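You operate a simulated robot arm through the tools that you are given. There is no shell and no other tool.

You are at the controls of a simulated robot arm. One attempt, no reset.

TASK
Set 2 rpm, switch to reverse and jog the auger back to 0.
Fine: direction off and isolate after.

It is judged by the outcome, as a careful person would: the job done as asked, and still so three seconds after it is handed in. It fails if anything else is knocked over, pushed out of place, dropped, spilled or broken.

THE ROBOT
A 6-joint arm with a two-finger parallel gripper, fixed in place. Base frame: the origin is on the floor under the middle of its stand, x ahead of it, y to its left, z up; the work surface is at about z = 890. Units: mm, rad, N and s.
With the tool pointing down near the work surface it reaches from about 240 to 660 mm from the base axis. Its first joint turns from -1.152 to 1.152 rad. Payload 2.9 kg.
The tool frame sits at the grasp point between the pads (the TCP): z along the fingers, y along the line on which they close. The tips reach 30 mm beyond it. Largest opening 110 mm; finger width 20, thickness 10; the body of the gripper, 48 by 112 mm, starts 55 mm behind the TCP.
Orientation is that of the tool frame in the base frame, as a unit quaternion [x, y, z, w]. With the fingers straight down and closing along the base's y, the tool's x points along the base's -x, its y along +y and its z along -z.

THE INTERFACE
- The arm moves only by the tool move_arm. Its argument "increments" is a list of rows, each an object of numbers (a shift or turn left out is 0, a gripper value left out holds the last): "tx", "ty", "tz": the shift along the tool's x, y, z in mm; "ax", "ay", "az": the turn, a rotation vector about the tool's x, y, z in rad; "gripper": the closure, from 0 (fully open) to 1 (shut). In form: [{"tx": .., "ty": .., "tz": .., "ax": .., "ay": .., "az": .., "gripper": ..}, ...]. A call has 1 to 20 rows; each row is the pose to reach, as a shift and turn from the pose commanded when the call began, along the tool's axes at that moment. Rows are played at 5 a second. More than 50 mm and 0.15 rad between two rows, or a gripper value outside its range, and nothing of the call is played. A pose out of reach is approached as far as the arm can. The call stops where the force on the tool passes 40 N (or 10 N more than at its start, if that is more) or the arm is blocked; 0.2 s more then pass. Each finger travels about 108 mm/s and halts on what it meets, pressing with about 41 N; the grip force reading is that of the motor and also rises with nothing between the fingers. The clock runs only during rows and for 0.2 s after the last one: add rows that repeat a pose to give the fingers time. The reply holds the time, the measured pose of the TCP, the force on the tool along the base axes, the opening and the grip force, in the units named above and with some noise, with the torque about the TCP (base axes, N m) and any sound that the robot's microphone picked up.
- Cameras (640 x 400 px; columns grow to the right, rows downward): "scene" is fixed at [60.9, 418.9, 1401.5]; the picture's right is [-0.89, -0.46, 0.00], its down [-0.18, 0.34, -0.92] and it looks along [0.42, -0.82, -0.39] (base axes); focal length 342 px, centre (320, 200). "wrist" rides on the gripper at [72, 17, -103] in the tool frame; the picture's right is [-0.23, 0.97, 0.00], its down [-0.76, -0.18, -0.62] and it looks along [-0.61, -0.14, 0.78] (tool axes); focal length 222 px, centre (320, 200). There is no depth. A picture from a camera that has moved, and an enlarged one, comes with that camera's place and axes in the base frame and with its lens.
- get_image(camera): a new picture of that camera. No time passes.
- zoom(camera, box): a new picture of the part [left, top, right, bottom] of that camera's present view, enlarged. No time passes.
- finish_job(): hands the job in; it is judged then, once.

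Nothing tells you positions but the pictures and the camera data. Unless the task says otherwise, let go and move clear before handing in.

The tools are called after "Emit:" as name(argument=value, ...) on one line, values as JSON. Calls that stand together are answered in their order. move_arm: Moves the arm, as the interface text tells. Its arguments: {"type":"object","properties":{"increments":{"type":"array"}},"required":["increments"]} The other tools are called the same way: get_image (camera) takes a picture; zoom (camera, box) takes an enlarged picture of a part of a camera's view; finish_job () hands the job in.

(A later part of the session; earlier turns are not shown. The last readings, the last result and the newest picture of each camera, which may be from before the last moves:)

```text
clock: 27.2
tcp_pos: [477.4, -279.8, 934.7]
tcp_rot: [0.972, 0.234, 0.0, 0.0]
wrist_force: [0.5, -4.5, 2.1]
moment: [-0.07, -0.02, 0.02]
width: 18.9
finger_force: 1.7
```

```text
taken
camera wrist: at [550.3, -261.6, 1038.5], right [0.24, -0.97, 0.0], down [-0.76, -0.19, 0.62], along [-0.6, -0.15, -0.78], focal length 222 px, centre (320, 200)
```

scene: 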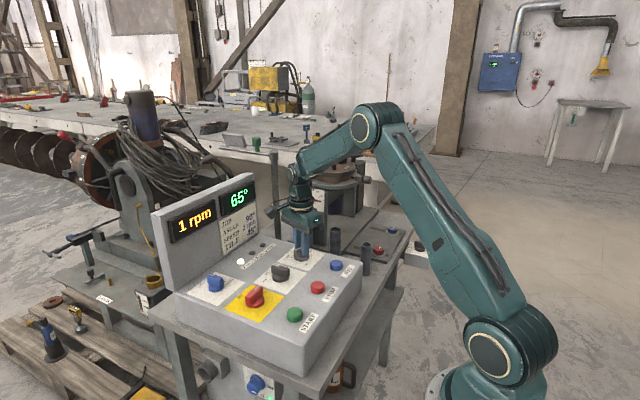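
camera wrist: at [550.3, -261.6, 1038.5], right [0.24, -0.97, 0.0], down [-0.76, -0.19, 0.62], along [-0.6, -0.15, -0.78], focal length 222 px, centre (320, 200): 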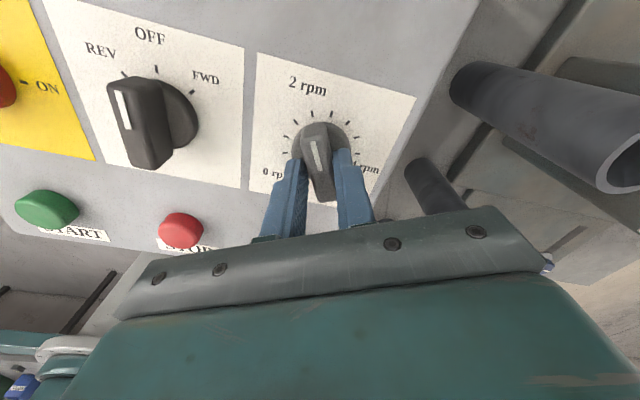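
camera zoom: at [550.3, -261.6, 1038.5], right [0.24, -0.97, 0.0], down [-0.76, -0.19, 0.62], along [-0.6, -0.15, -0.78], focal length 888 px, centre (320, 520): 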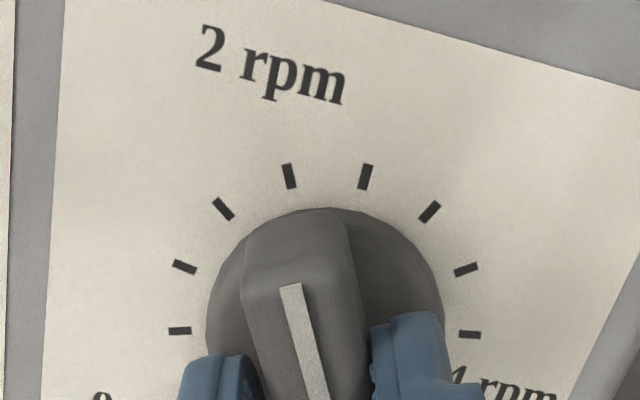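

Display reads 2 rpm; by my geometry the pointer is about 2° short of the 2 rpm tick. I'll nudge 0.045 rad further, then open, lift and check it from above.

Emit:
move_arm(increments=[{"az": 0.025}, {"az": 0.045}, {"az": 0.045}, {"az": 0.045, "gripper": 0.7}, {"az": 0.045, "gripper": 0.55}, {"az": 0.045, "tz": -30}, {"az": 0.045, "tz": -65}, {"az": 0.045, "tz": -65}])

Emit:
zoom(camera="wrist", box=[240, 60, 400, 160])

Emit:
get_image(camera="scene")

Emit:
get_image(camera="wrist")

```text
clock: 29.0
tcp_pos: [475.4, -281.4, 1000.6]
tcp_rot: [0.977, 0.214, 0.001, 0.001]
wrist_force: [-0.7, -0.4, 0.4]
moment: [0.05, -0.02, -0.01]
width: 49.3
finger_force: 0.0
```

```text
4.00 times, centred on (320, 110) of wrist
camera zoom: at [549.6, -266.6, 1104.7], right [0.2, -0.98, 0.0], down [-0.77, -0.16, 0.62], along [-0.61, -0.12, -0.78], focal length 888 px, centre (320, 560)
```

zoom: 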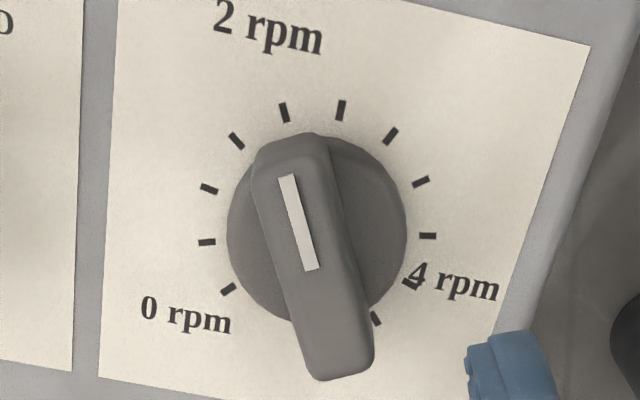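

```text
taken
```

scene: 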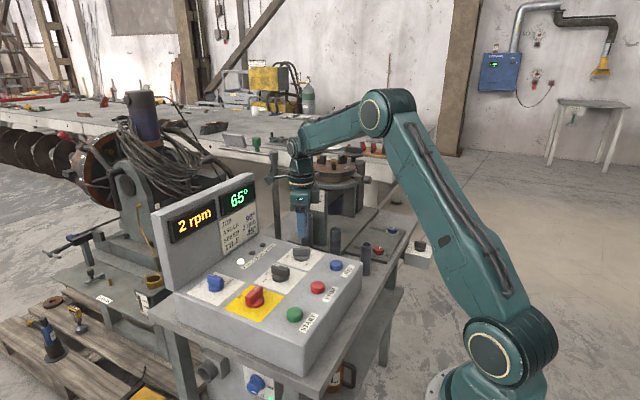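

```text
taken
camera wrist: at [549.6, -266.6, 1104.7], right [0.2, -0.98, 0.0], down [-0.77, -0.16, 0.62], along [-0.61, -0.12, -0.78], focal length 222 px, centre (320, 200)
```

wrist: 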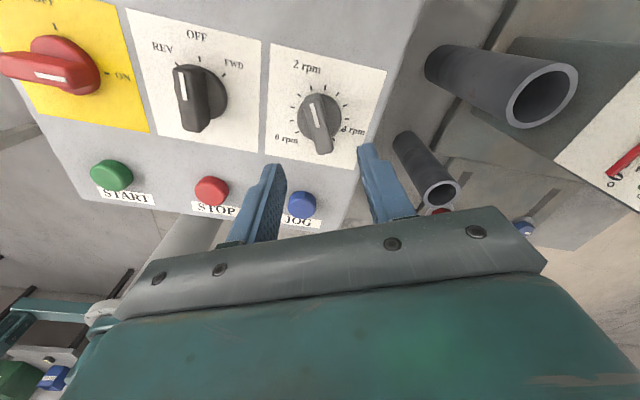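

The pointer sits on the 2 rpm tick within about 1°, display reads 2 rpm, angle 65°. Next is the direction knob at about (480, -175); I'll move above it and square up the gripper.

Emit:
move_arm(increments=[{"tx": 10, "ty": -19, "az": 0.09}, {"tx": 19, "ty": -38, "az": 0.18}, {"tx": 28, "ty": -57, "az": 0.27}, {"tx": 38, "ty": -76, "az": 0.36}, {"tx": 47.3, "ty": -94.7, "az": 0.431}, {"tx": 47.3, "ty": -94.7, "az": 0.431}, {"tx": 47.3, "ty": -94.7, "az": 0.431}])

Emit:
get_image(camera="wrist")

Emit:
zoom(camera="wrist", box=[240, 60, 400, 160])

```text
clock: 30.6
tcp_pos: [480.3, -174.2, 999.3]
tcp_rot: [1.0, 0.001, -0.001, 0.0]
wrist_force: [-0.1, 0.1, 0.2]
moment: [-0.01, -0.02, 0.02]
width: 49.6
finger_force: 0.1
```

```text
taken
camera wrist: at [553.7, -191.7, 1103.7], right [-0.23, -0.97, 0.0], down [-0.76, 0.18, 0.62], along [-0.61, 0.14, -0.78], focal length 222 px, centre (320, 200)
```

wrist: 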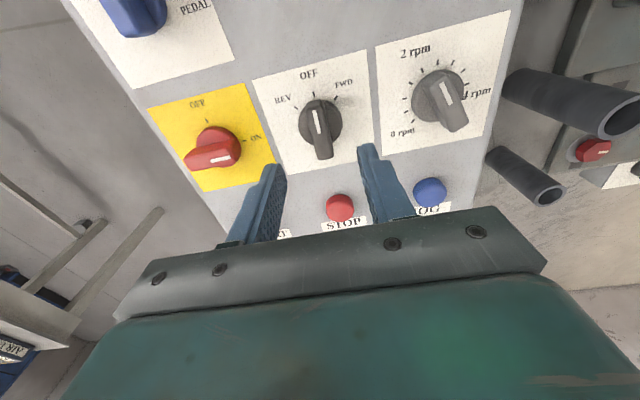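

```text
4.00 times, centred on (320, 110) of wrist
camera zoom: at [553.7, -191.7, 1103.7], right [-0.23, -0.97, 0.0], down [-0.76, 0.18, 0.62], along [-0.61, 0.14, -0.78], focal length 888 px, centre (320, 560)
```

zoom: 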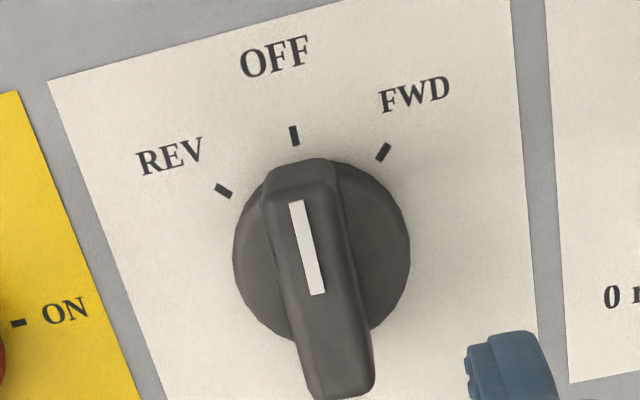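

Good alignment over the direction knob (within 0.5 mm). I'll descend, straddle the bar, and turn it counter-clockwise toward REV.

Emit:
move_arm(increments=[{"tz": 20}, {"tz": 45}, {"tz": 65}, {"tz": 65}, {"tz": 65, "gripper": 0.7}, {"tz": 65, "gripper": 0.8}, {"tz": 65, "gripper": 0.845}, {"tz": 65, "gripper": 0.845}])

Emit:
get_image(camera="wrist")

Emit:
zoom(camera="scene", box=[230, 220, 358, 300])

```text
clock: 32.4
tcp_pos: [482.5, -173.1, 938.4]
tcp_rot: [1.0, 0.0, 0.0, 0.0]
wrist_force: [0.7, -1.0, -0.9]
moment: [-0.08, -0.02, 0.02]
width: 17.8
finger_force: 0.7
```

```text
taken
camera wrist: at [554.9, -191.0, 1041.0], right [-0.23, -0.97, 0.0], down [-0.76, 0.18, 0.62], along [-0.61, 0.14, -0.78], focal length 222 px, centre (320, 200)
```

wrist: 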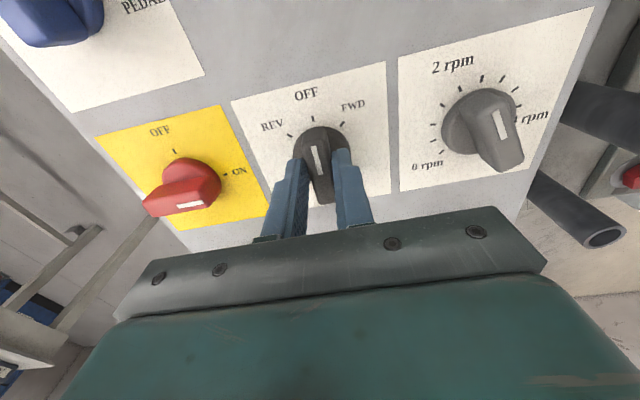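

```text
5.00 times, centred on (294, 260) of scene
camera zoom: at [60.9, 418.8, 1401.5], right [-0.89, -0.46, 0.0], down [-0.18, 0.34, -0.92], along [0.42, -0.82, -0.39], focal length 1711 px, centre (450, -100)
```

zoom: 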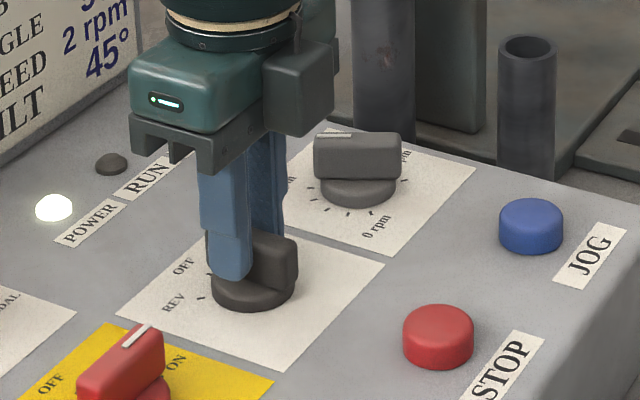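

Emit:
move_arm(increments=[{"az": -0.14}, {"az": -0.28}, {"az": -0.42}, {"az": -0.56}, {"az": -0.7}, {"az": -0.84}, {"az": -0.84}])

Emit:
get_image(camera="wrist")

Emit:
zoom(camera="wrist", box=[240, 90, 400, 190])

Emit:
get_image(camera="scene")

```text
clock: 34.0
tcp_pos: [481.7, -173.4, 935.1]
tcp_rot: [0.913, 0.408, 0.0, 0.0]
wrist_force: [-0.1, 0.5, 0.4]
moment: [0.03, -0.01, -0.03]
width: 17.4
finger_force: 0.7
```

```text
taken
camera wrist: at [543.4, -130.6, 1038.9], right [0.58, -0.82, 0.0], down [-0.64, -0.45, 0.62], along [-0.51, -0.36, -0.78], focal length 222 px, centre (320, 200)
```

wrist: 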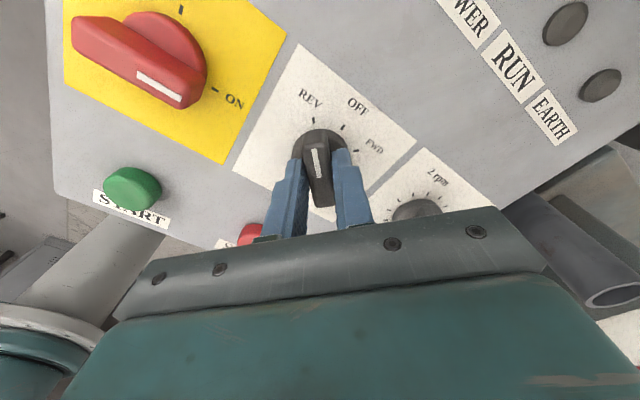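

```text
4.00 times, centred on (320, 140) of wrist
camera zoom: at [543.4, -130.6, 1038.9], right [0.58, -0.82, 0.0], down [-0.64, -0.45, 0.62], along [-0.51, -0.36, -0.78], focal length 888 px, centre (320, 440)
```

zoom: 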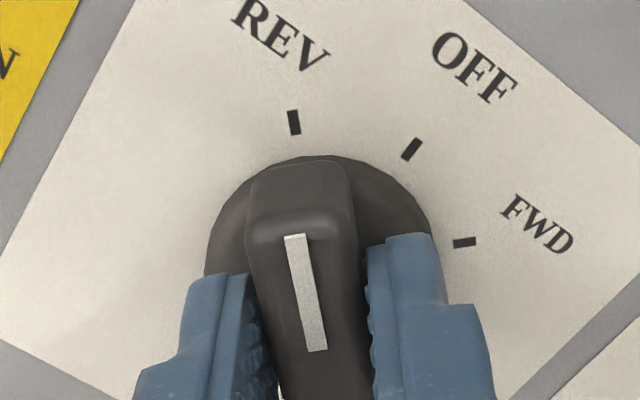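

```text
taken
```

scene: 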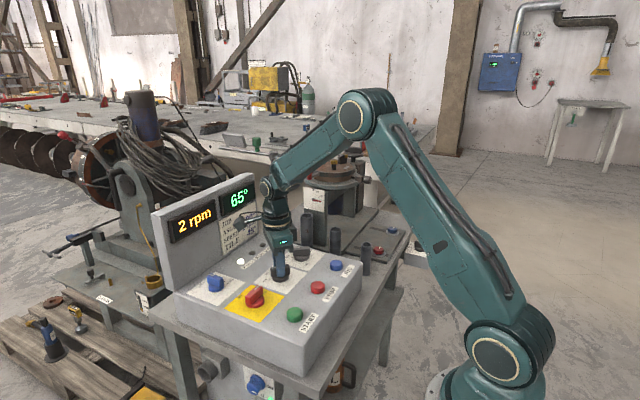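

The pointer is within ~2° of REV. I'll nudge a bit further, release, and lift to check.

Emit:
move_arm(increments=[{"az": -0.05}, {"az": -0.05}, {"az": -0.05, "gripper": 0.7}, {"az": -0.05, "gripper": 0.55}, {"az": -0.05, "tz": -30}, {"az": -0.05, "tz": -65}, {"az": -0.05, "tz": -65}])

Emit:
zoom(camera="wrist", box=[240, 60, 400, 160])

Emit:
get_image(camera="scene")

```text
clock: 35.6
tcp_pos: [483.2, -174.9, 999.4]
tcp_rot: [0.903, 0.431, 0.0, -0.001]
wrist_force: [0.8, -0.2, 0.3]
moment: [-0.01, 0.01, -0.01]
width: 49.5
finger_force: 0.1
```

```text
4.00 times, centred on (320, 110) of wrist
camera zoom: at [542.3, -128.5, 1103.6], right [0.61, -0.79, 0.0], down [-0.62, -0.48, 0.62], along [-0.49, -0.38, -0.78], focal length 888 px, centre (320, 560)
```

zoom: 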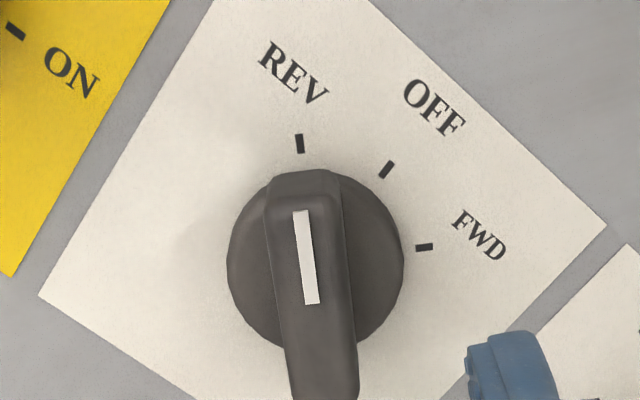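

```text
taken
```

scene: 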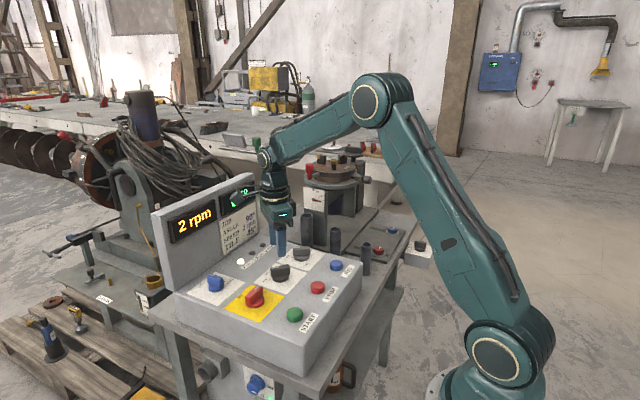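

Direction is on REV. Now I move above the JOG button (about 375, -280) with the fingers closed to use as a pusher.

Emit:
move_arm(increments=[{"tx": -30, "ty": -3.5, "gripper": 0.7}, {"tx": -60, "ty": -7, "gripper": 0.9}, {"tx": -90, "ty": -10.5, "gripper": 1}, {"tx": -120, "ty": -14, "gripper": 1}, {"tx": -151, "ty": -18, "gripper": 1}, {"tx": -151, "ty": -18, "gripper": 1}, {"tx": -151, "ty": -18, "gripper": 1}])

Emit:
get_image(camera="wrist")

Emit:
zoom(camera="wrist", box=[240, 60, 400, 160])

Emit:
get_image(camera="scene")

```text
clock: 37.2
tcp_pos: [370.7, -280.9, 1000.8]
tcp_rot: [0.903, 0.43, 0.0, 0.0]
wrist_force: [-0.7, 0.0, -0.8]
moment: [-0.01, 0.0, 0.01]
width: 0.1
finger_force: 37.8
```

```text
taken
camera wrist: at [430.7, -235.3, 1104.9], right [0.61, -0.79, 0.0], down [-0.62, -0.48, 0.62], along [-0.49, -0.38, -0.78], focal length 222 px, centre (320, 200)
```

wrist: 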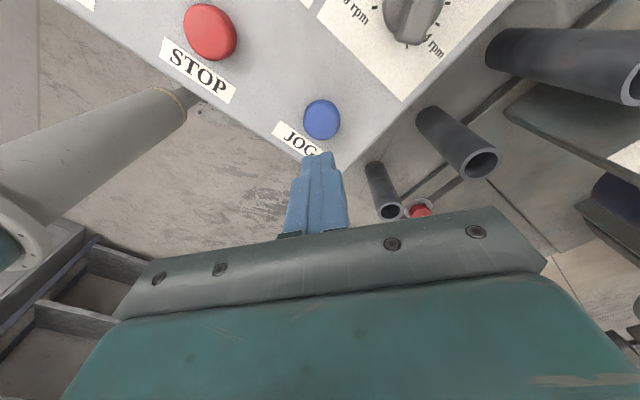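

```text
4.00 times, centred on (320, 110) of wrist
camera zoom: at [430.7, -235.3, 1104.9], right [0.61, -0.79, 0.0], down [-0.62, -0.48, 0.62], along [-0.49, -0.38, -0.78], focal length 888 px, centre (320, 560)
```

zoom: 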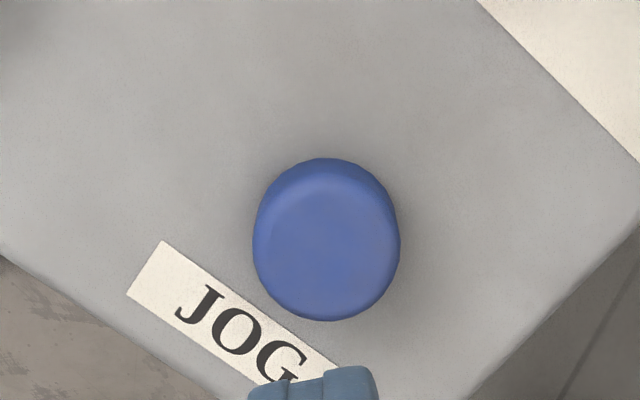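

```text
taken
```

scene: 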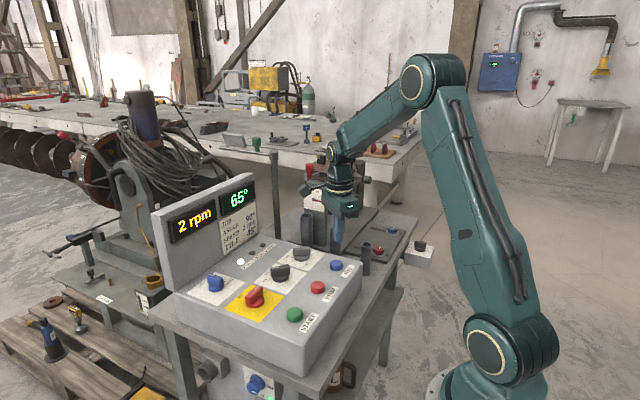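

I'm nearly centred over JOG (offset ~3 mm). Before running the machine I'll check the auger area for anything in the way.

Emit:
zoom(camera="scene", box=[0, 100, 120, 175])

Emit:
zoom(camera="scene", box=[60, 120, 160, 220])

Emit:
zoom(camera="scene", box=[40, 200, 190, 300])

```text
5.33 times, centred on (60, 138) of scene
camera zoom: at [60.9, 418.8, 1401.5], right [-0.89, -0.46, 0.0], down [-0.18, 0.34, -0.92], along [0.42, -0.82, -0.39], focal length 1825 px, centre (1707, 533)
```

zoom: 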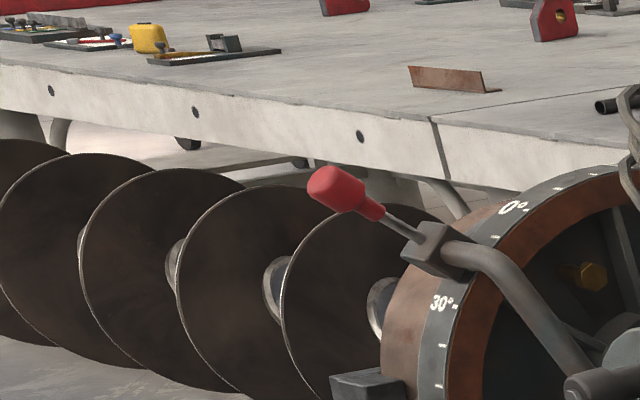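

```text
4.00 times, centred on (110, 170) of scene
camera zoom: at [60.9, 418.8, 1401.5], right [-0.89, -0.46, 0.0], down [-0.18, 0.34, -0.92], along [0.42, -0.82, -0.39], focal length 1368 px, centre (1160, 320)
```

zoom: 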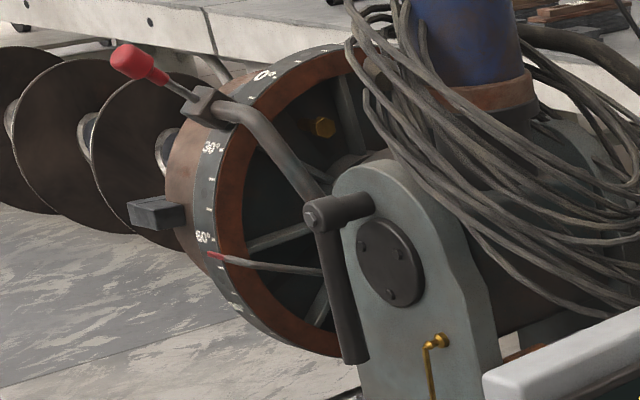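

```text
4.00 times, centred on (115, 250) of scene
camera zoom: at [60.9, 418.8, 1401.5], right [-0.89, -0.46, 0.0], down [-0.18, 0.34, -0.92], along [0.42, -0.82, -0.39], focal length 1368 px, centre (1140, 0)
```

zoom: 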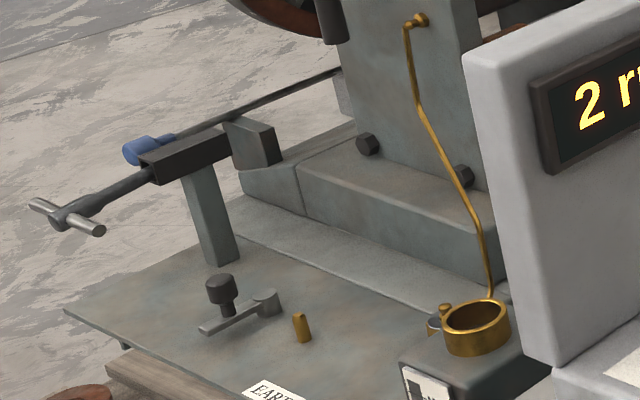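

The chuck scale pointer shows 65° and nothing lies in the auger's path. I'll centre over JOG and descend to just above it.

Emit:
move_arm(increments=[{"tx": 2.7, "ty": 1.8, "tz": 20, "gripper": 1}, {"tx": 2.7, "ty": 1.8, "tz": 45}, {"tx": 2.7, "ty": 1.8, "tz": 60}, {"tx": 2.7, "ty": 1.8, "tz": 60}])

Emit:
get_image(camera="wrist")

Emit:
zoom(camera="scene", box=[280, 220, 408, 300])

```text
clock: 38.2
tcp_pos: [375.7, -279.7, 941.5]
tcp_rot: [0.902, 0.431, 0.0, 0.0]
wrist_force: [0.1, -0.4, -0.1]
moment: [0.03, -0.01, 0.01]
width: 0.0
finger_force: 38.0
```

```text
taken
camera wrist: at [434.7, -234.2, 1044.9], right [0.61, -0.79, 0.0], down [-0.62, -0.48, 0.62], along [-0.49, -0.38, -0.78], focal length 222 px, centre (320, 200)
```

wrist: 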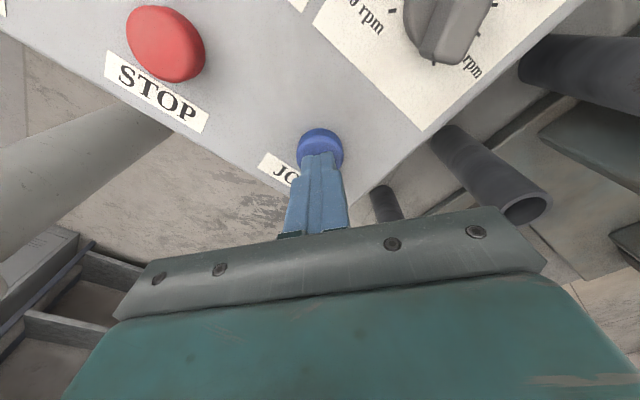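

```text
5.00 times, centred on (344, 260) of scene
camera zoom: at [60.9, 418.9, 1401.5], right [-0.89, -0.46, 0.0], down [-0.18, 0.34, -0.92], along [0.42, -0.82, -0.39], focal length 1711 px, centre (200, -100)
```

zoom: 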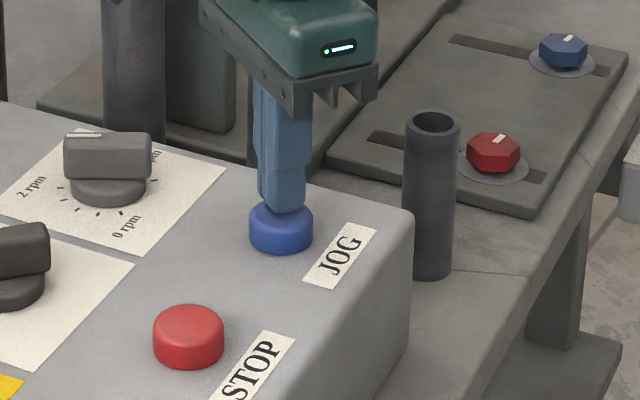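

The closed fingertips are right over the JOG cap with a few mm clearance. I'll press down slowly, watching force and the angle display.

Emit:
move_arm(increments=[{"tz": 3}, {"tz": 6}, {"tz": 8}])

Emit:
zoom(camera="scene", box=[150, 170, 270, 245])

Emit:
zoom(camera="scene", box=[280, 220, 408, 300])

```text
clock: 39.0
tcp_pos: [376.0, -278.5, 932.3]
tcp_rot: [0.902, 0.431, 0.0, 0.0]
wrist_force: [-1.2, -1.0, 1.9]
moment: [-0.03, 0.06, 0.0]
width: 0.0
finger_force: 37.7
heard: click
```

```text
5.33 times, centred on (210, 208) of scene
camera zoom: at [60.9, 418.9, 1401.5], right [-0.89, -0.46, 0.0], down [-0.18, 0.34, -0.92], along [0.42, -0.82, -0.39], focal length 1825 px, centre (907, 160)
```

zoom: 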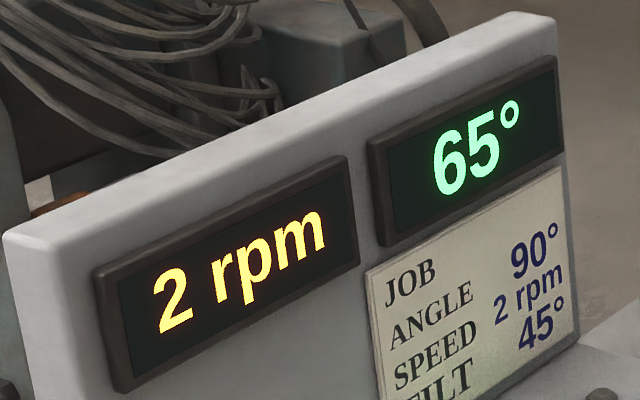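

```text
5.00 times, centred on (344, 260) of scene
camera zoom: at [60.9, 418.9, 1401.5], right [-0.89, -0.46, 0.0], down [-0.18, 0.34, -0.92], along [0.42, -0.82, -0.39], focal length 1711 px, centre (200, -100)
```

zoom: 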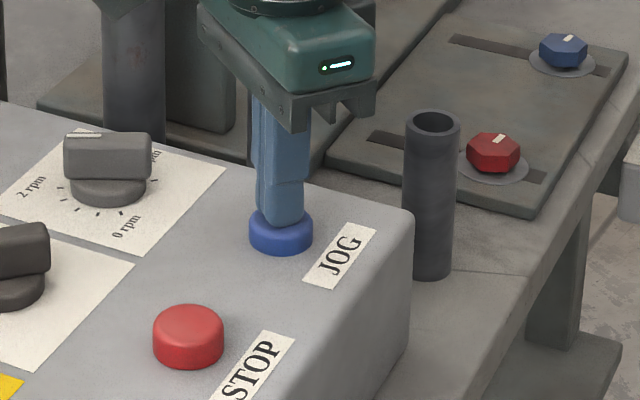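

JOG clicked under the fingers with light force. I'll hold for one short step and see how the angle changes.

Emit:
move_arm(increments=[{"tz": 0}])

Emit:
get_image(camera="scene")

Emit:
zoom(camera="scene", box=[150, 170, 270, 245])

```text
clock: 39.4
tcp_pos: [375.6, -279.8, 932.1]
tcp_rot: [0.902, 0.431, 0.0, 0.0]
wrist_force: [0.1, 0.0, 2.1]
moment: [0.0, 0.03, 0.02]
width: 0.0
finger_force: 37.9
```

```text
taken
```

scene: 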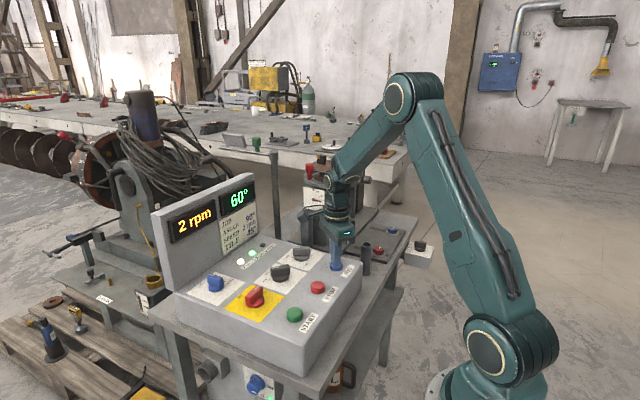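

```text
5.33 times, centred on (210, 208) of scene
camera zoom: at [60.9, 418.9, 1401.5], right [-0.89, -0.46, 0.0], down [-0.18, 0.34, -0.92], along [0.42, -0.82, -0.39], focal length 1825 px, centre (907, 160)
```

zoom: 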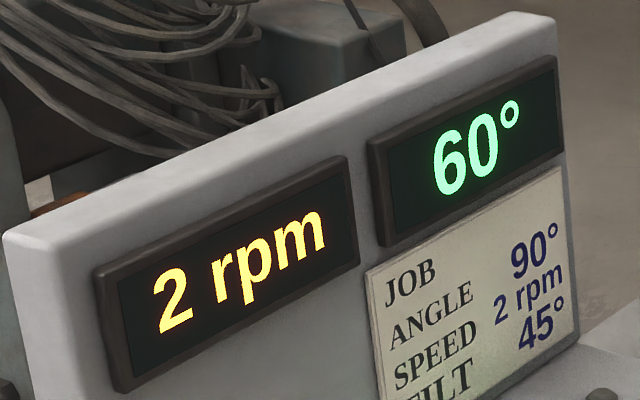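

The auger is running back at 12°/s (60° now, RUN lamp lit). I'll hold for about 3.8 s, then approach 0 in small steps.

Emit:
move_arm(increments=[{"tz": 0}, {"tz": 0}, {"tz": 0}, {"tz": 0}, {"tz": 0}, {"tz": 0}, {"tz": 0}, {"tz": 0}, {"tz": 0}, {"tz": 0}, {"tz": 0}, {"tz": 0}, {"tz": 0}, {"tz": 0}, {"tz": 0}, {"tz": 0}, {"tz": 0}])

Emit:
zoom(camera="scene", box=[150, 170, 270, 245])

Emit:
zoom(camera="scene", box=[60, 120, 160, 220])

```text
clock: 43.0
tcp_pos: [375.3, -278.5, 931.9]
tcp_rot: [0.903, 0.43, 0.0, 0.0]
wrist_force: [0.4, 0.2, 3.0]
moment: [0.02, -0.04, 0.0]
width: 0.2
finger_force: 37.7
```

```text
5.33 times, centred on (210, 208) of scene
camera zoom: at [60.9, 418.9, 1401.5], right [-0.89, -0.46, 0.0], down [-0.18, 0.34, -0.92], along [0.42, -0.82, -0.39], focal length 1825 px, centre (907, 160)
```

zoom: 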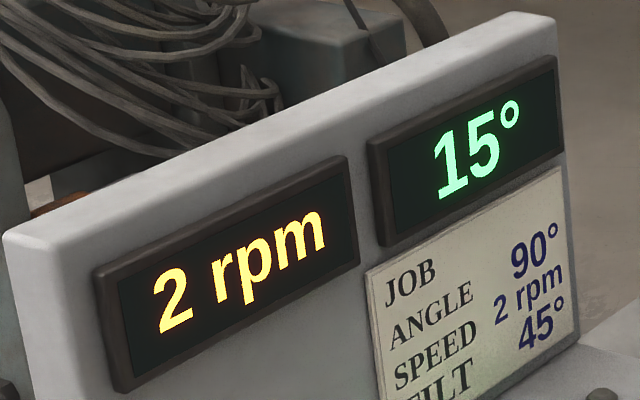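

```text
4.00 times, centred on (110, 170) of scene
camera zoom: at [60.9, 418.9, 1401.5], right [-0.89, -0.46, 0.0], down [-0.18, 0.34, -0.92], along [0.42, -0.82, -0.39], focal length 1368 px, centre (1160, 320)
```

zoom: 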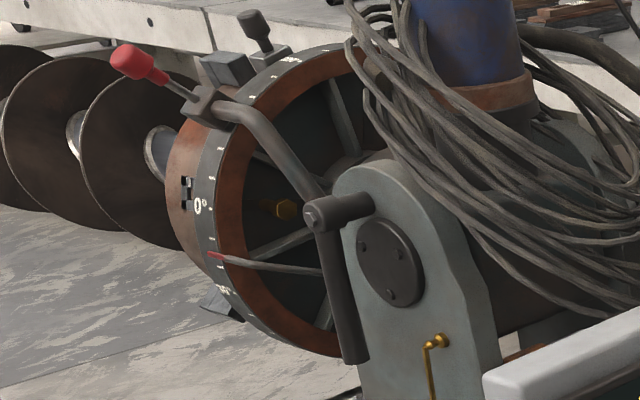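

The display reads 15°, possibly in 5° steps, so I'll use the chuck's engraved scale too. Zooming tightly on the pointer before the next step.

Emit:
zoom(camera="scene", box=[98, 155, 130, 195])

Emit:
zoom(camera="scene", box=[218, 180, 254, 210])

```text
10.00 times, centred on (114, 175) of scene
camera zoom: at [60.9, 418.9, 1401.5], right [-0.89, -0.46, 0.0], down [-0.18, 0.34, -0.92], along [0.42, -0.82, -0.39], focal length 3421 px, centre (2380, 450)
```

zoom: 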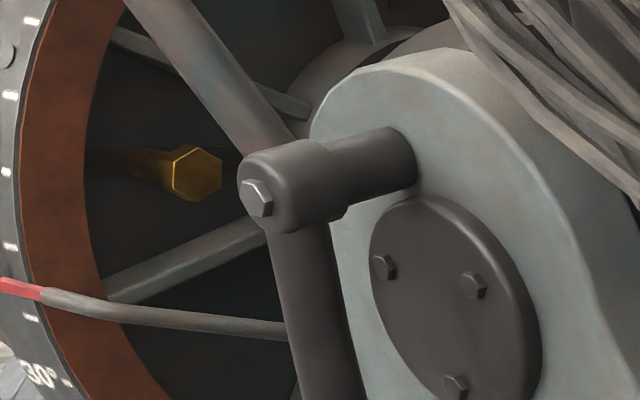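

```text
13.33 times, centred on (236, 195) of scene
camera zoom: at [60.9, 418.9, 1401.5], right [-0.89, -0.46, 0.0], down [-0.18, 0.34, -0.92], along [0.42, -0.82, -0.39], focal length 4562 px, centre (1440, 267)
```

zoom: 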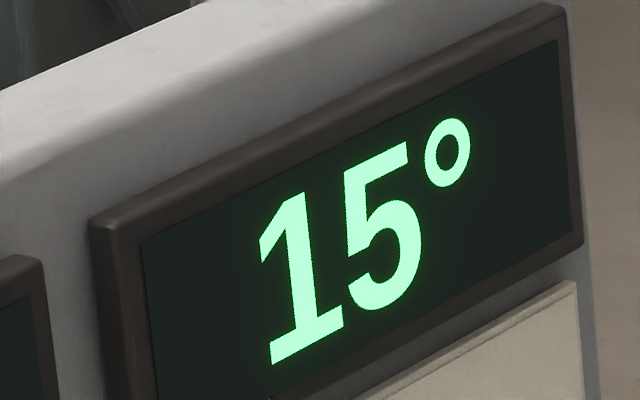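

Emit:
zoom(camera="scene", box=[95, 160, 127, 200])

Emit:
zoom(camera="scene", box=[96, 164, 128, 184])

Emit:
zoom(camera="scene", box=[88, 160, 136, 190])

```text
10.00 times, centred on (111, 180) of scene
camera zoom: at [60.9, 418.9, 1401.5], right [-0.89, -0.46, 0.0], down [-0.18, 0.34, -0.92], along [0.42, -0.82, -0.39], focal length 3421 px, centre (2410, 400)
```

zoom: 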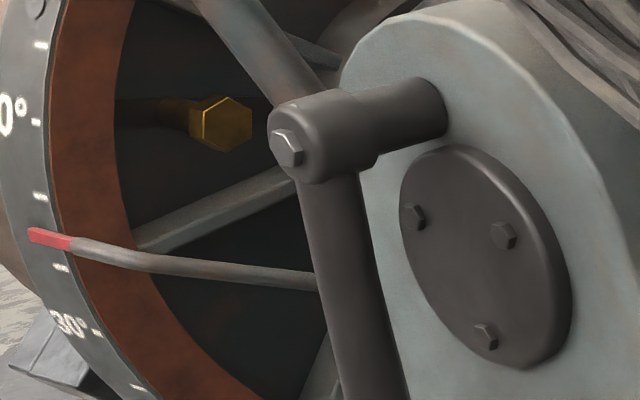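

```text
16.00 times, centred on (112, 174) of scene
camera zoom: at [60.9, 418.9, 1401.5], right [-0.89, -0.46, 0.0], down [-0.18, 0.34, -0.92], along [0.42, -0.82, -0.39], focal length 5474 px, centre (3648, 616)
```

zoom: 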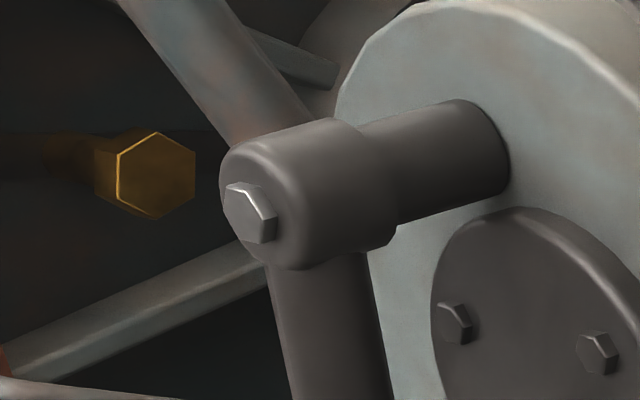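

```text
13.33 times, centred on (112, 175) of scene
camera zoom: at [60.9, 418.9, 1401.5], right [-0.89, -0.46, 0.0], down [-0.18, 0.34, -0.92], along [0.42, -0.82, -0.39], focal length 4562 px, centre (3093, 533)
```

zoom: 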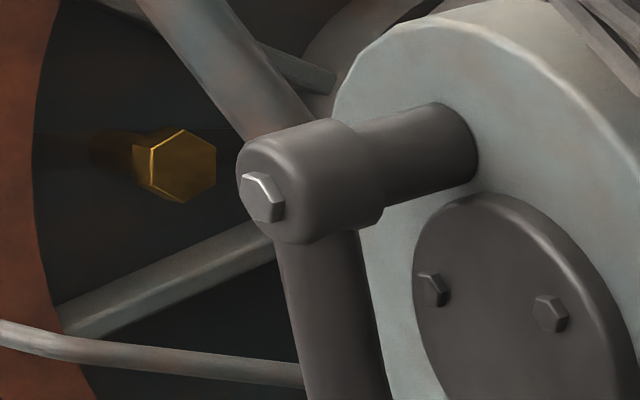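

The scale has 10° ticks; the pointer reads about 15–16°. One more short hold (0.4 s, about 5°).

Emit:
move_arm(increments=[{"tz": 0}])

Emit:
zoom(camera="scene", box=[80, 160, 144, 200])

Emit:
zoom(camera="scene", box=[150, 170, 270, 245])

```text
clock: 43.4
tcp_pos: [375.5, -278.5, 933.2]
tcp_rot: [0.902, 0.431, 0.0, 0.0]
wrist_force: [1.1, 0.6, 2.5]
moment: [-0.02, 0.02, -0.03]
width: 0.2
finger_force: 37.5
```

```text
10.00 times, centred on (112, 180) of scene
camera zoom: at [60.9, 418.9, 1401.5], right [-0.89, -0.46, 0.0], down [-0.18, 0.34, -0.92], along [0.42, -0.82, -0.39], focal length 3421 px, centre (2400, 400)
```

zoom: 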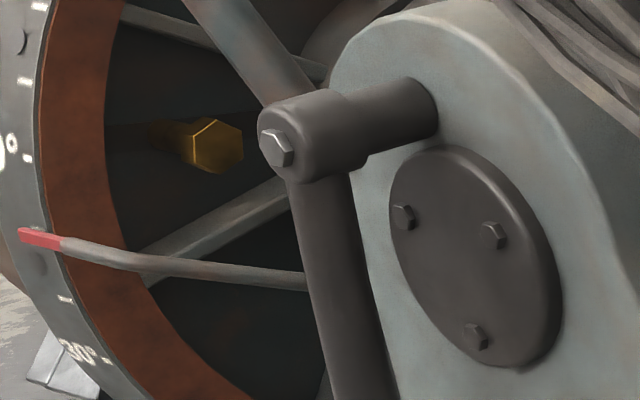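

```text
5.33 times, centred on (210, 208) of scene
camera zoom: at [60.9, 418.9, 1401.5], right [-0.89, -0.46, 0.0], down [-0.18, 0.34, -0.92], along [0.42, -0.82, -0.39], focal length 1825 px, centre (907, 160)
```

zoom: 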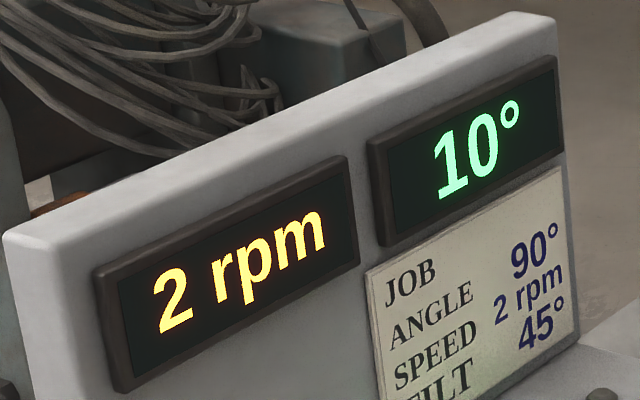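

Display 10°, scale ~10.5–11°. I'll now hold 0.2 s more and release, to learn the release lag while still short of 0.

Emit:
move_arm(increments=[{"tz": 0}, {"tz": -10}, {"tz": -10}])

Emit:
zoom(camera="scene", box=[80, 160, 144, 200])

Emit:
get_image(camera="scene")

Emit:
zoom(camera="scene", box=[150, 170, 270, 245])

```text
clock: 44.2
tcp_pos: [377.6, -278.1, 942.1]
tcp_rot: [0.903, 0.431, -0.001, -0.001]
wrist_force: [0.4, 0.8, -0.3]
moment: [-0.01, 0.0, 0.01]
width: 0.0
finger_force: 37.1
```

```text
10.00 times, centred on (112, 180) of scene
camera zoom: at [60.9, 418.9, 1401.5], right [-0.89, -0.46, 0.0], down [-0.18, 0.34, -0.92], along [0.42, -0.82, -0.39], focal length 3421 px, centre (2400, 400)
```

zoom: 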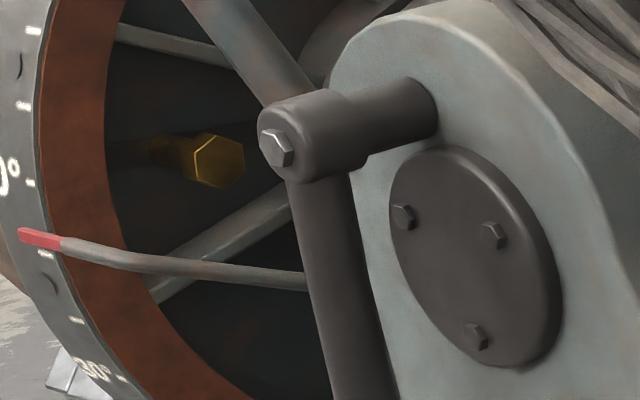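

```text
taken
```

scene: 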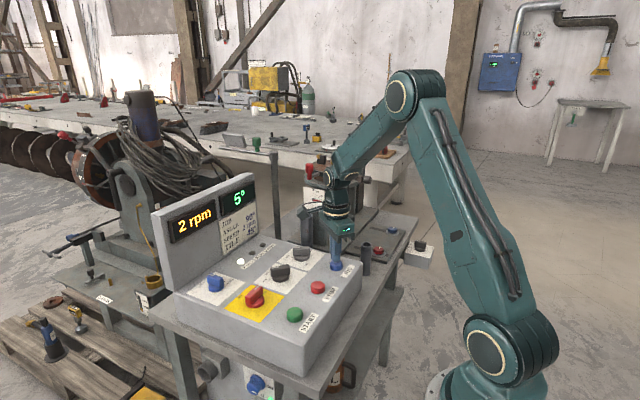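

```text
5.33 times, centred on (210, 208) of scene
camera zoom: at [60.9, 418.9, 1401.5], right [-0.89, -0.46, 0.0], down [-0.18, 0.34, -0.92], along [0.42, -0.82, -0.39], focal length 1825 px, centre (907, 160)
```

zoom: 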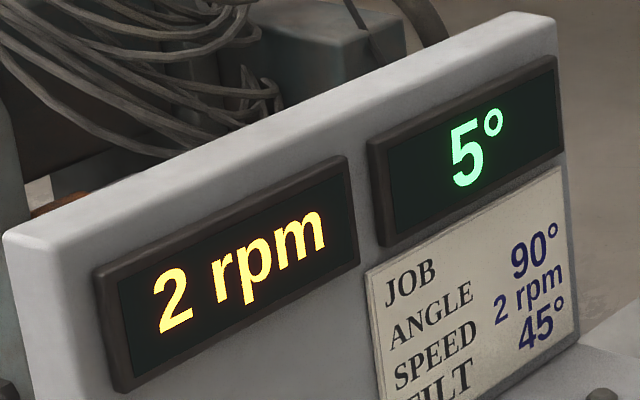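

Released cleanly: RUN lamp off, display 5°, scale about 7°. Release lag is ~0.09 s, so I'll do a second press of about 0.45 s to bring it close to 0.

Emit:
move_arm(increments=[{"tz": 10}, {"tz": 10}, {"tz": 10}, {"tz": 0}, {"tz": 0}])

Emit:
zoom(camera="scene", box=[80, 160, 144, 200])

Emit:
get_image(camera="scene")

Emit:
zoom(camera="scene", box=[150, 170, 270, 245])

```text
clock: 45.4
tcp_pos: [374.6, -278.7, 941.5]
tcp_rot: [0.903, 0.431, -0.001, 0.0]
wrist_force: [1.0, 0.2, -0.9]
moment: [-0.01, 0.0, 0.0]
width: 0.0
finger_force: 37.7
heard: click
```

```text
10.00 times, centred on (112, 180) of scene
camera zoom: at [60.9, 418.9, 1401.5], right [-0.89, -0.46, 0.0], down [-0.18, 0.34, -0.92], along [0.42, -0.82, -0.39], focal length 3421 px, centre (2400, 400)
```

zoom: 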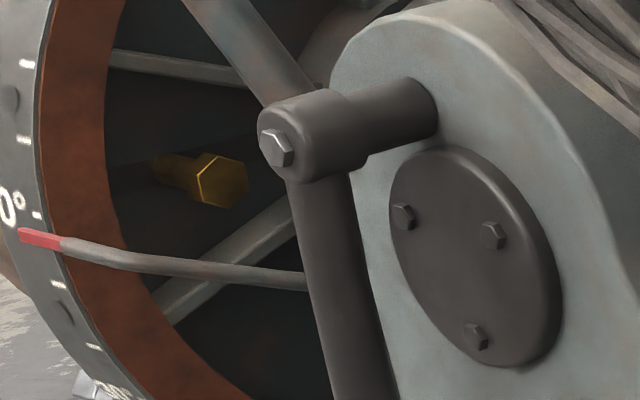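

```text
taken
```

scene: 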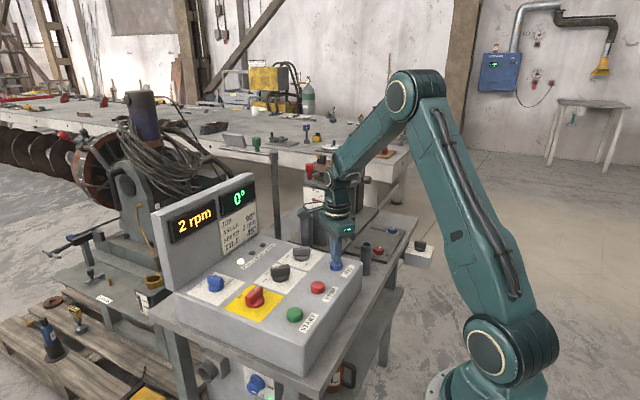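

```text
5.33 times, centred on (210, 208) of scene
camera zoom: at [60.9, 418.9, 1401.5], right [-0.89, -0.46, 0.0], down [-0.18, 0.34, -0.92], along [0.42, -0.82, -0.39], focal length 1825 px, centre (907, 160)
```

zoom: 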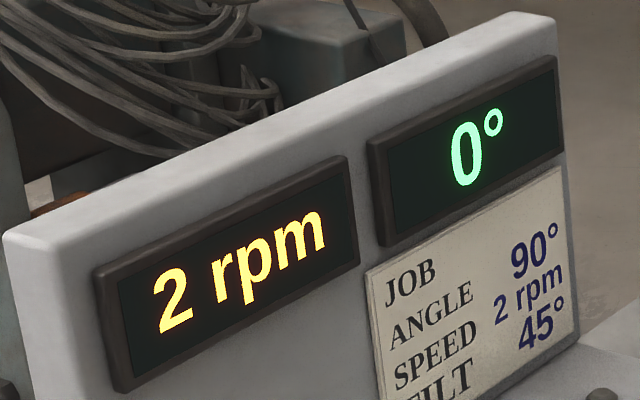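

Display now 0°, but the engraved scale still shows about 2–3° to go. One brief tap (~0.16 s) should bring it onto the 0 mark.

Emit:
move_arm(increments=[{"tz": 10}, {"tz": 10}, {"tz": 0}, {"tz": 0}])

Emit:
zoom(camera="scene", box=[80, 160, 144, 200])

Emit:
get_image(camera="scene")

Emit:
zoom(camera="scene", box=[60, 120, 160, 220])

```text
clock: 46.4
tcp_pos: [374.6, -278.0, 942.1]
tcp_rot: [0.903, 0.43, 0.0, 0.0]
wrist_force: [0.5, -0.1, -0.1]
moment: [-0.01, -0.02, 0.0]
width: 0.0
finger_force: 37.5
heard: click
```

```text
10.00 times, centred on (112, 180) of scene
camera zoom: at [60.9, 418.9, 1401.5], right [-0.89, -0.46, 0.0], down [-0.18, 0.34, -0.92], along [0.42, -0.82, -0.39], focal length 3421 px, centre (2400, 400)
```

zoom: 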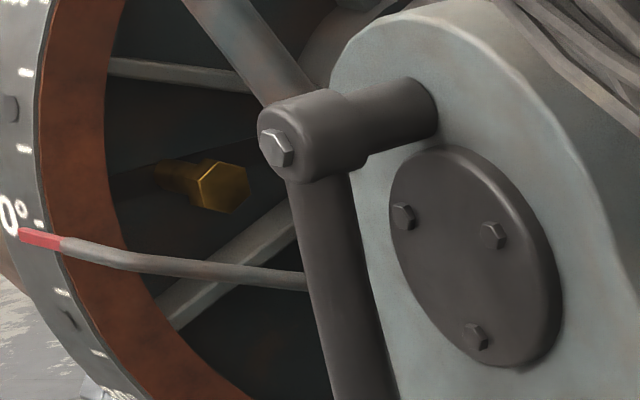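

```text
taken
```

scene: 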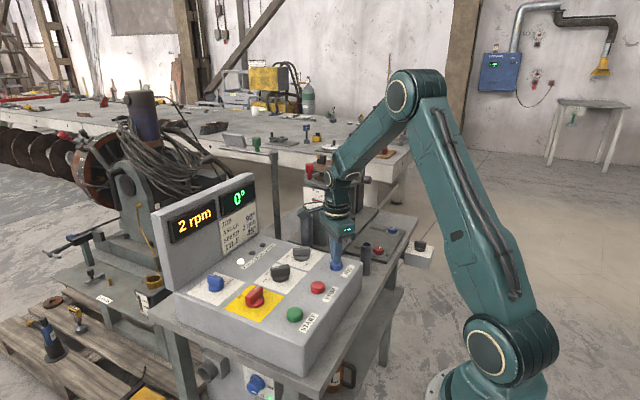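

```text
4.00 times, centred on (110, 170) of scene
camera zoom: at [60.9, 418.9, 1401.5], right [-0.89, -0.46, 0.0], down [-0.18, 0.34, -0.92], along [0.42, -0.82, -0.39], focal length 1368 px, centre (1160, 320)
```

zoom: 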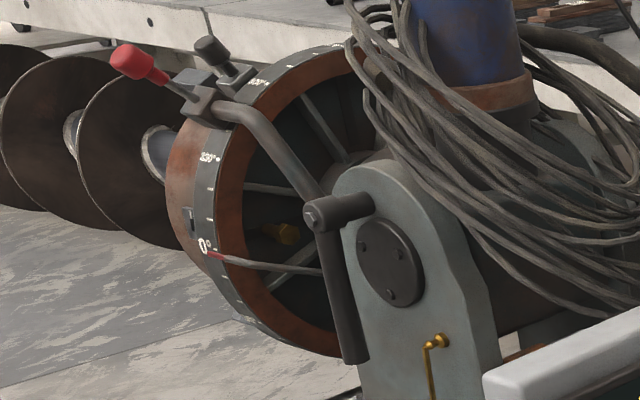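

The scale now reads about 1–2° (viewing parallax makes it look slightly high). One more identical brief tap should land it on 0.

Emit:
move_arm(increments=[{"tz": 10}, {"tz": 10}, {"tz": 0}, {"tz": 0}])

Emit:
zoom(camera="scene", box=[80, 160, 144, 200])

Emit:
zoom(camera="scene", box=[150, 170, 310, 270])

```text
clock: 47.4
tcp_pos: [375.4, -280.3, 941.1]
tcp_rot: [0.903, 0.431, 0.0, 0.0]
wrist_force: [0.6, 0.1, -0.8]
moment: [-0.01, -0.02, -0.01]
width: 0.2
finger_force: 37.9
heard: click
```

```text
10.00 times, centred on (112, 180) of scene
camera zoom: at [60.9, 418.9, 1401.5], right [-0.89, -0.46, 0.0], down [-0.18, 0.34, -0.92], along [0.42, -0.82, -0.39], focal length 3421 px, centre (2400, 400)
```

zoom: 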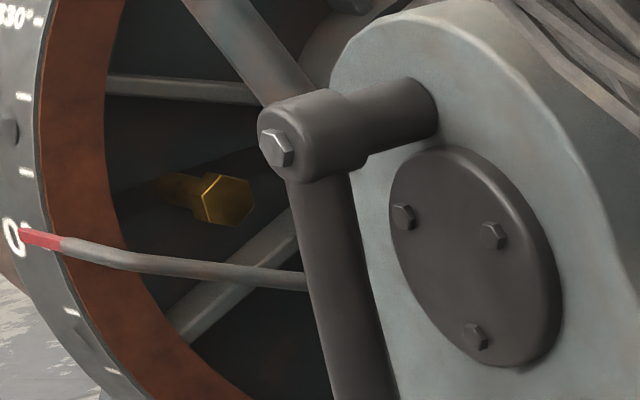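

```text
4.00 times, centred on (230, 220) of scene
camera zoom: at [60.9, 418.9, 1401.5], right [-0.89, -0.46, 0.0], down [-0.18, 0.34, -0.92], along [0.42, -0.82, -0.39], focal length 1368 px, centre (680, 120)
```

zoom: 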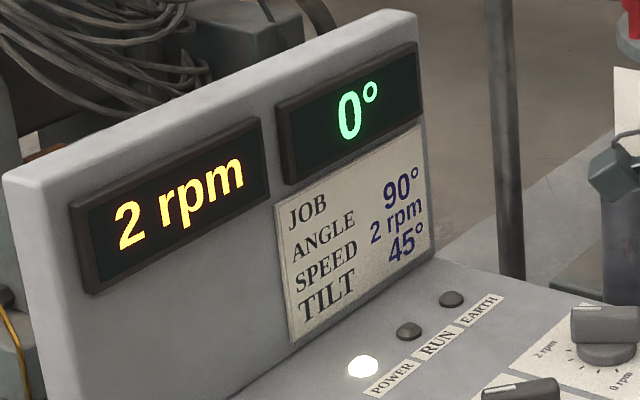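

Display still 0°. That tap moved about 3°, so I want to measure where the 0 mark really sits relative to the pointer before deciding anything else.

Emit:
zoom(camera="scene", box=[76, 174, 108, 194])

Emit:
zoom(camera="scene", box=[66, 130, 146, 230])

Emit:
get_image(camera="wrist")

```text
16.00 times, centred on (92, 184) of scene
camera zoom: at [60.9, 418.9, 1401.5], right [-0.89, -0.46, 0.0], down [-0.18, 0.34, -0.92], along [0.42, -0.82, -0.39], focal length 5474 px, centre (3968, 456)
```

zoom: 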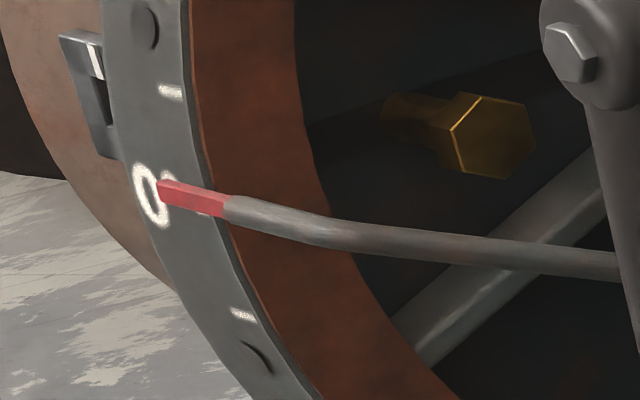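

```text
4.00 times, centred on (106, 180) of scene
camera zoom: at [60.9, 418.9, 1401.5], right [-0.89, -0.46, 0.0], down [-0.18, 0.34, -0.92], along [0.42, -0.82, -0.39], focal length 1368 px, centre (1176, 280)
```

zoom: 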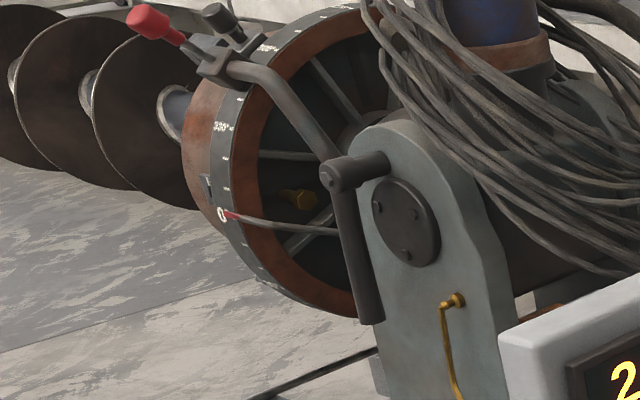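

```text
taken
camera wrist: at [435.4, -233.9, 1045.3], right [0.61, -0.79, 0.0], down [-0.62, -0.48, 0.62], along [-0.49, -0.38, -0.78], focal length 222 px, centre (320, 200)
```

wrist: 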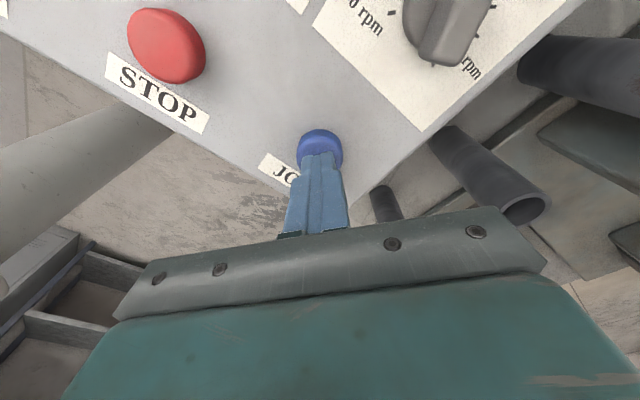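

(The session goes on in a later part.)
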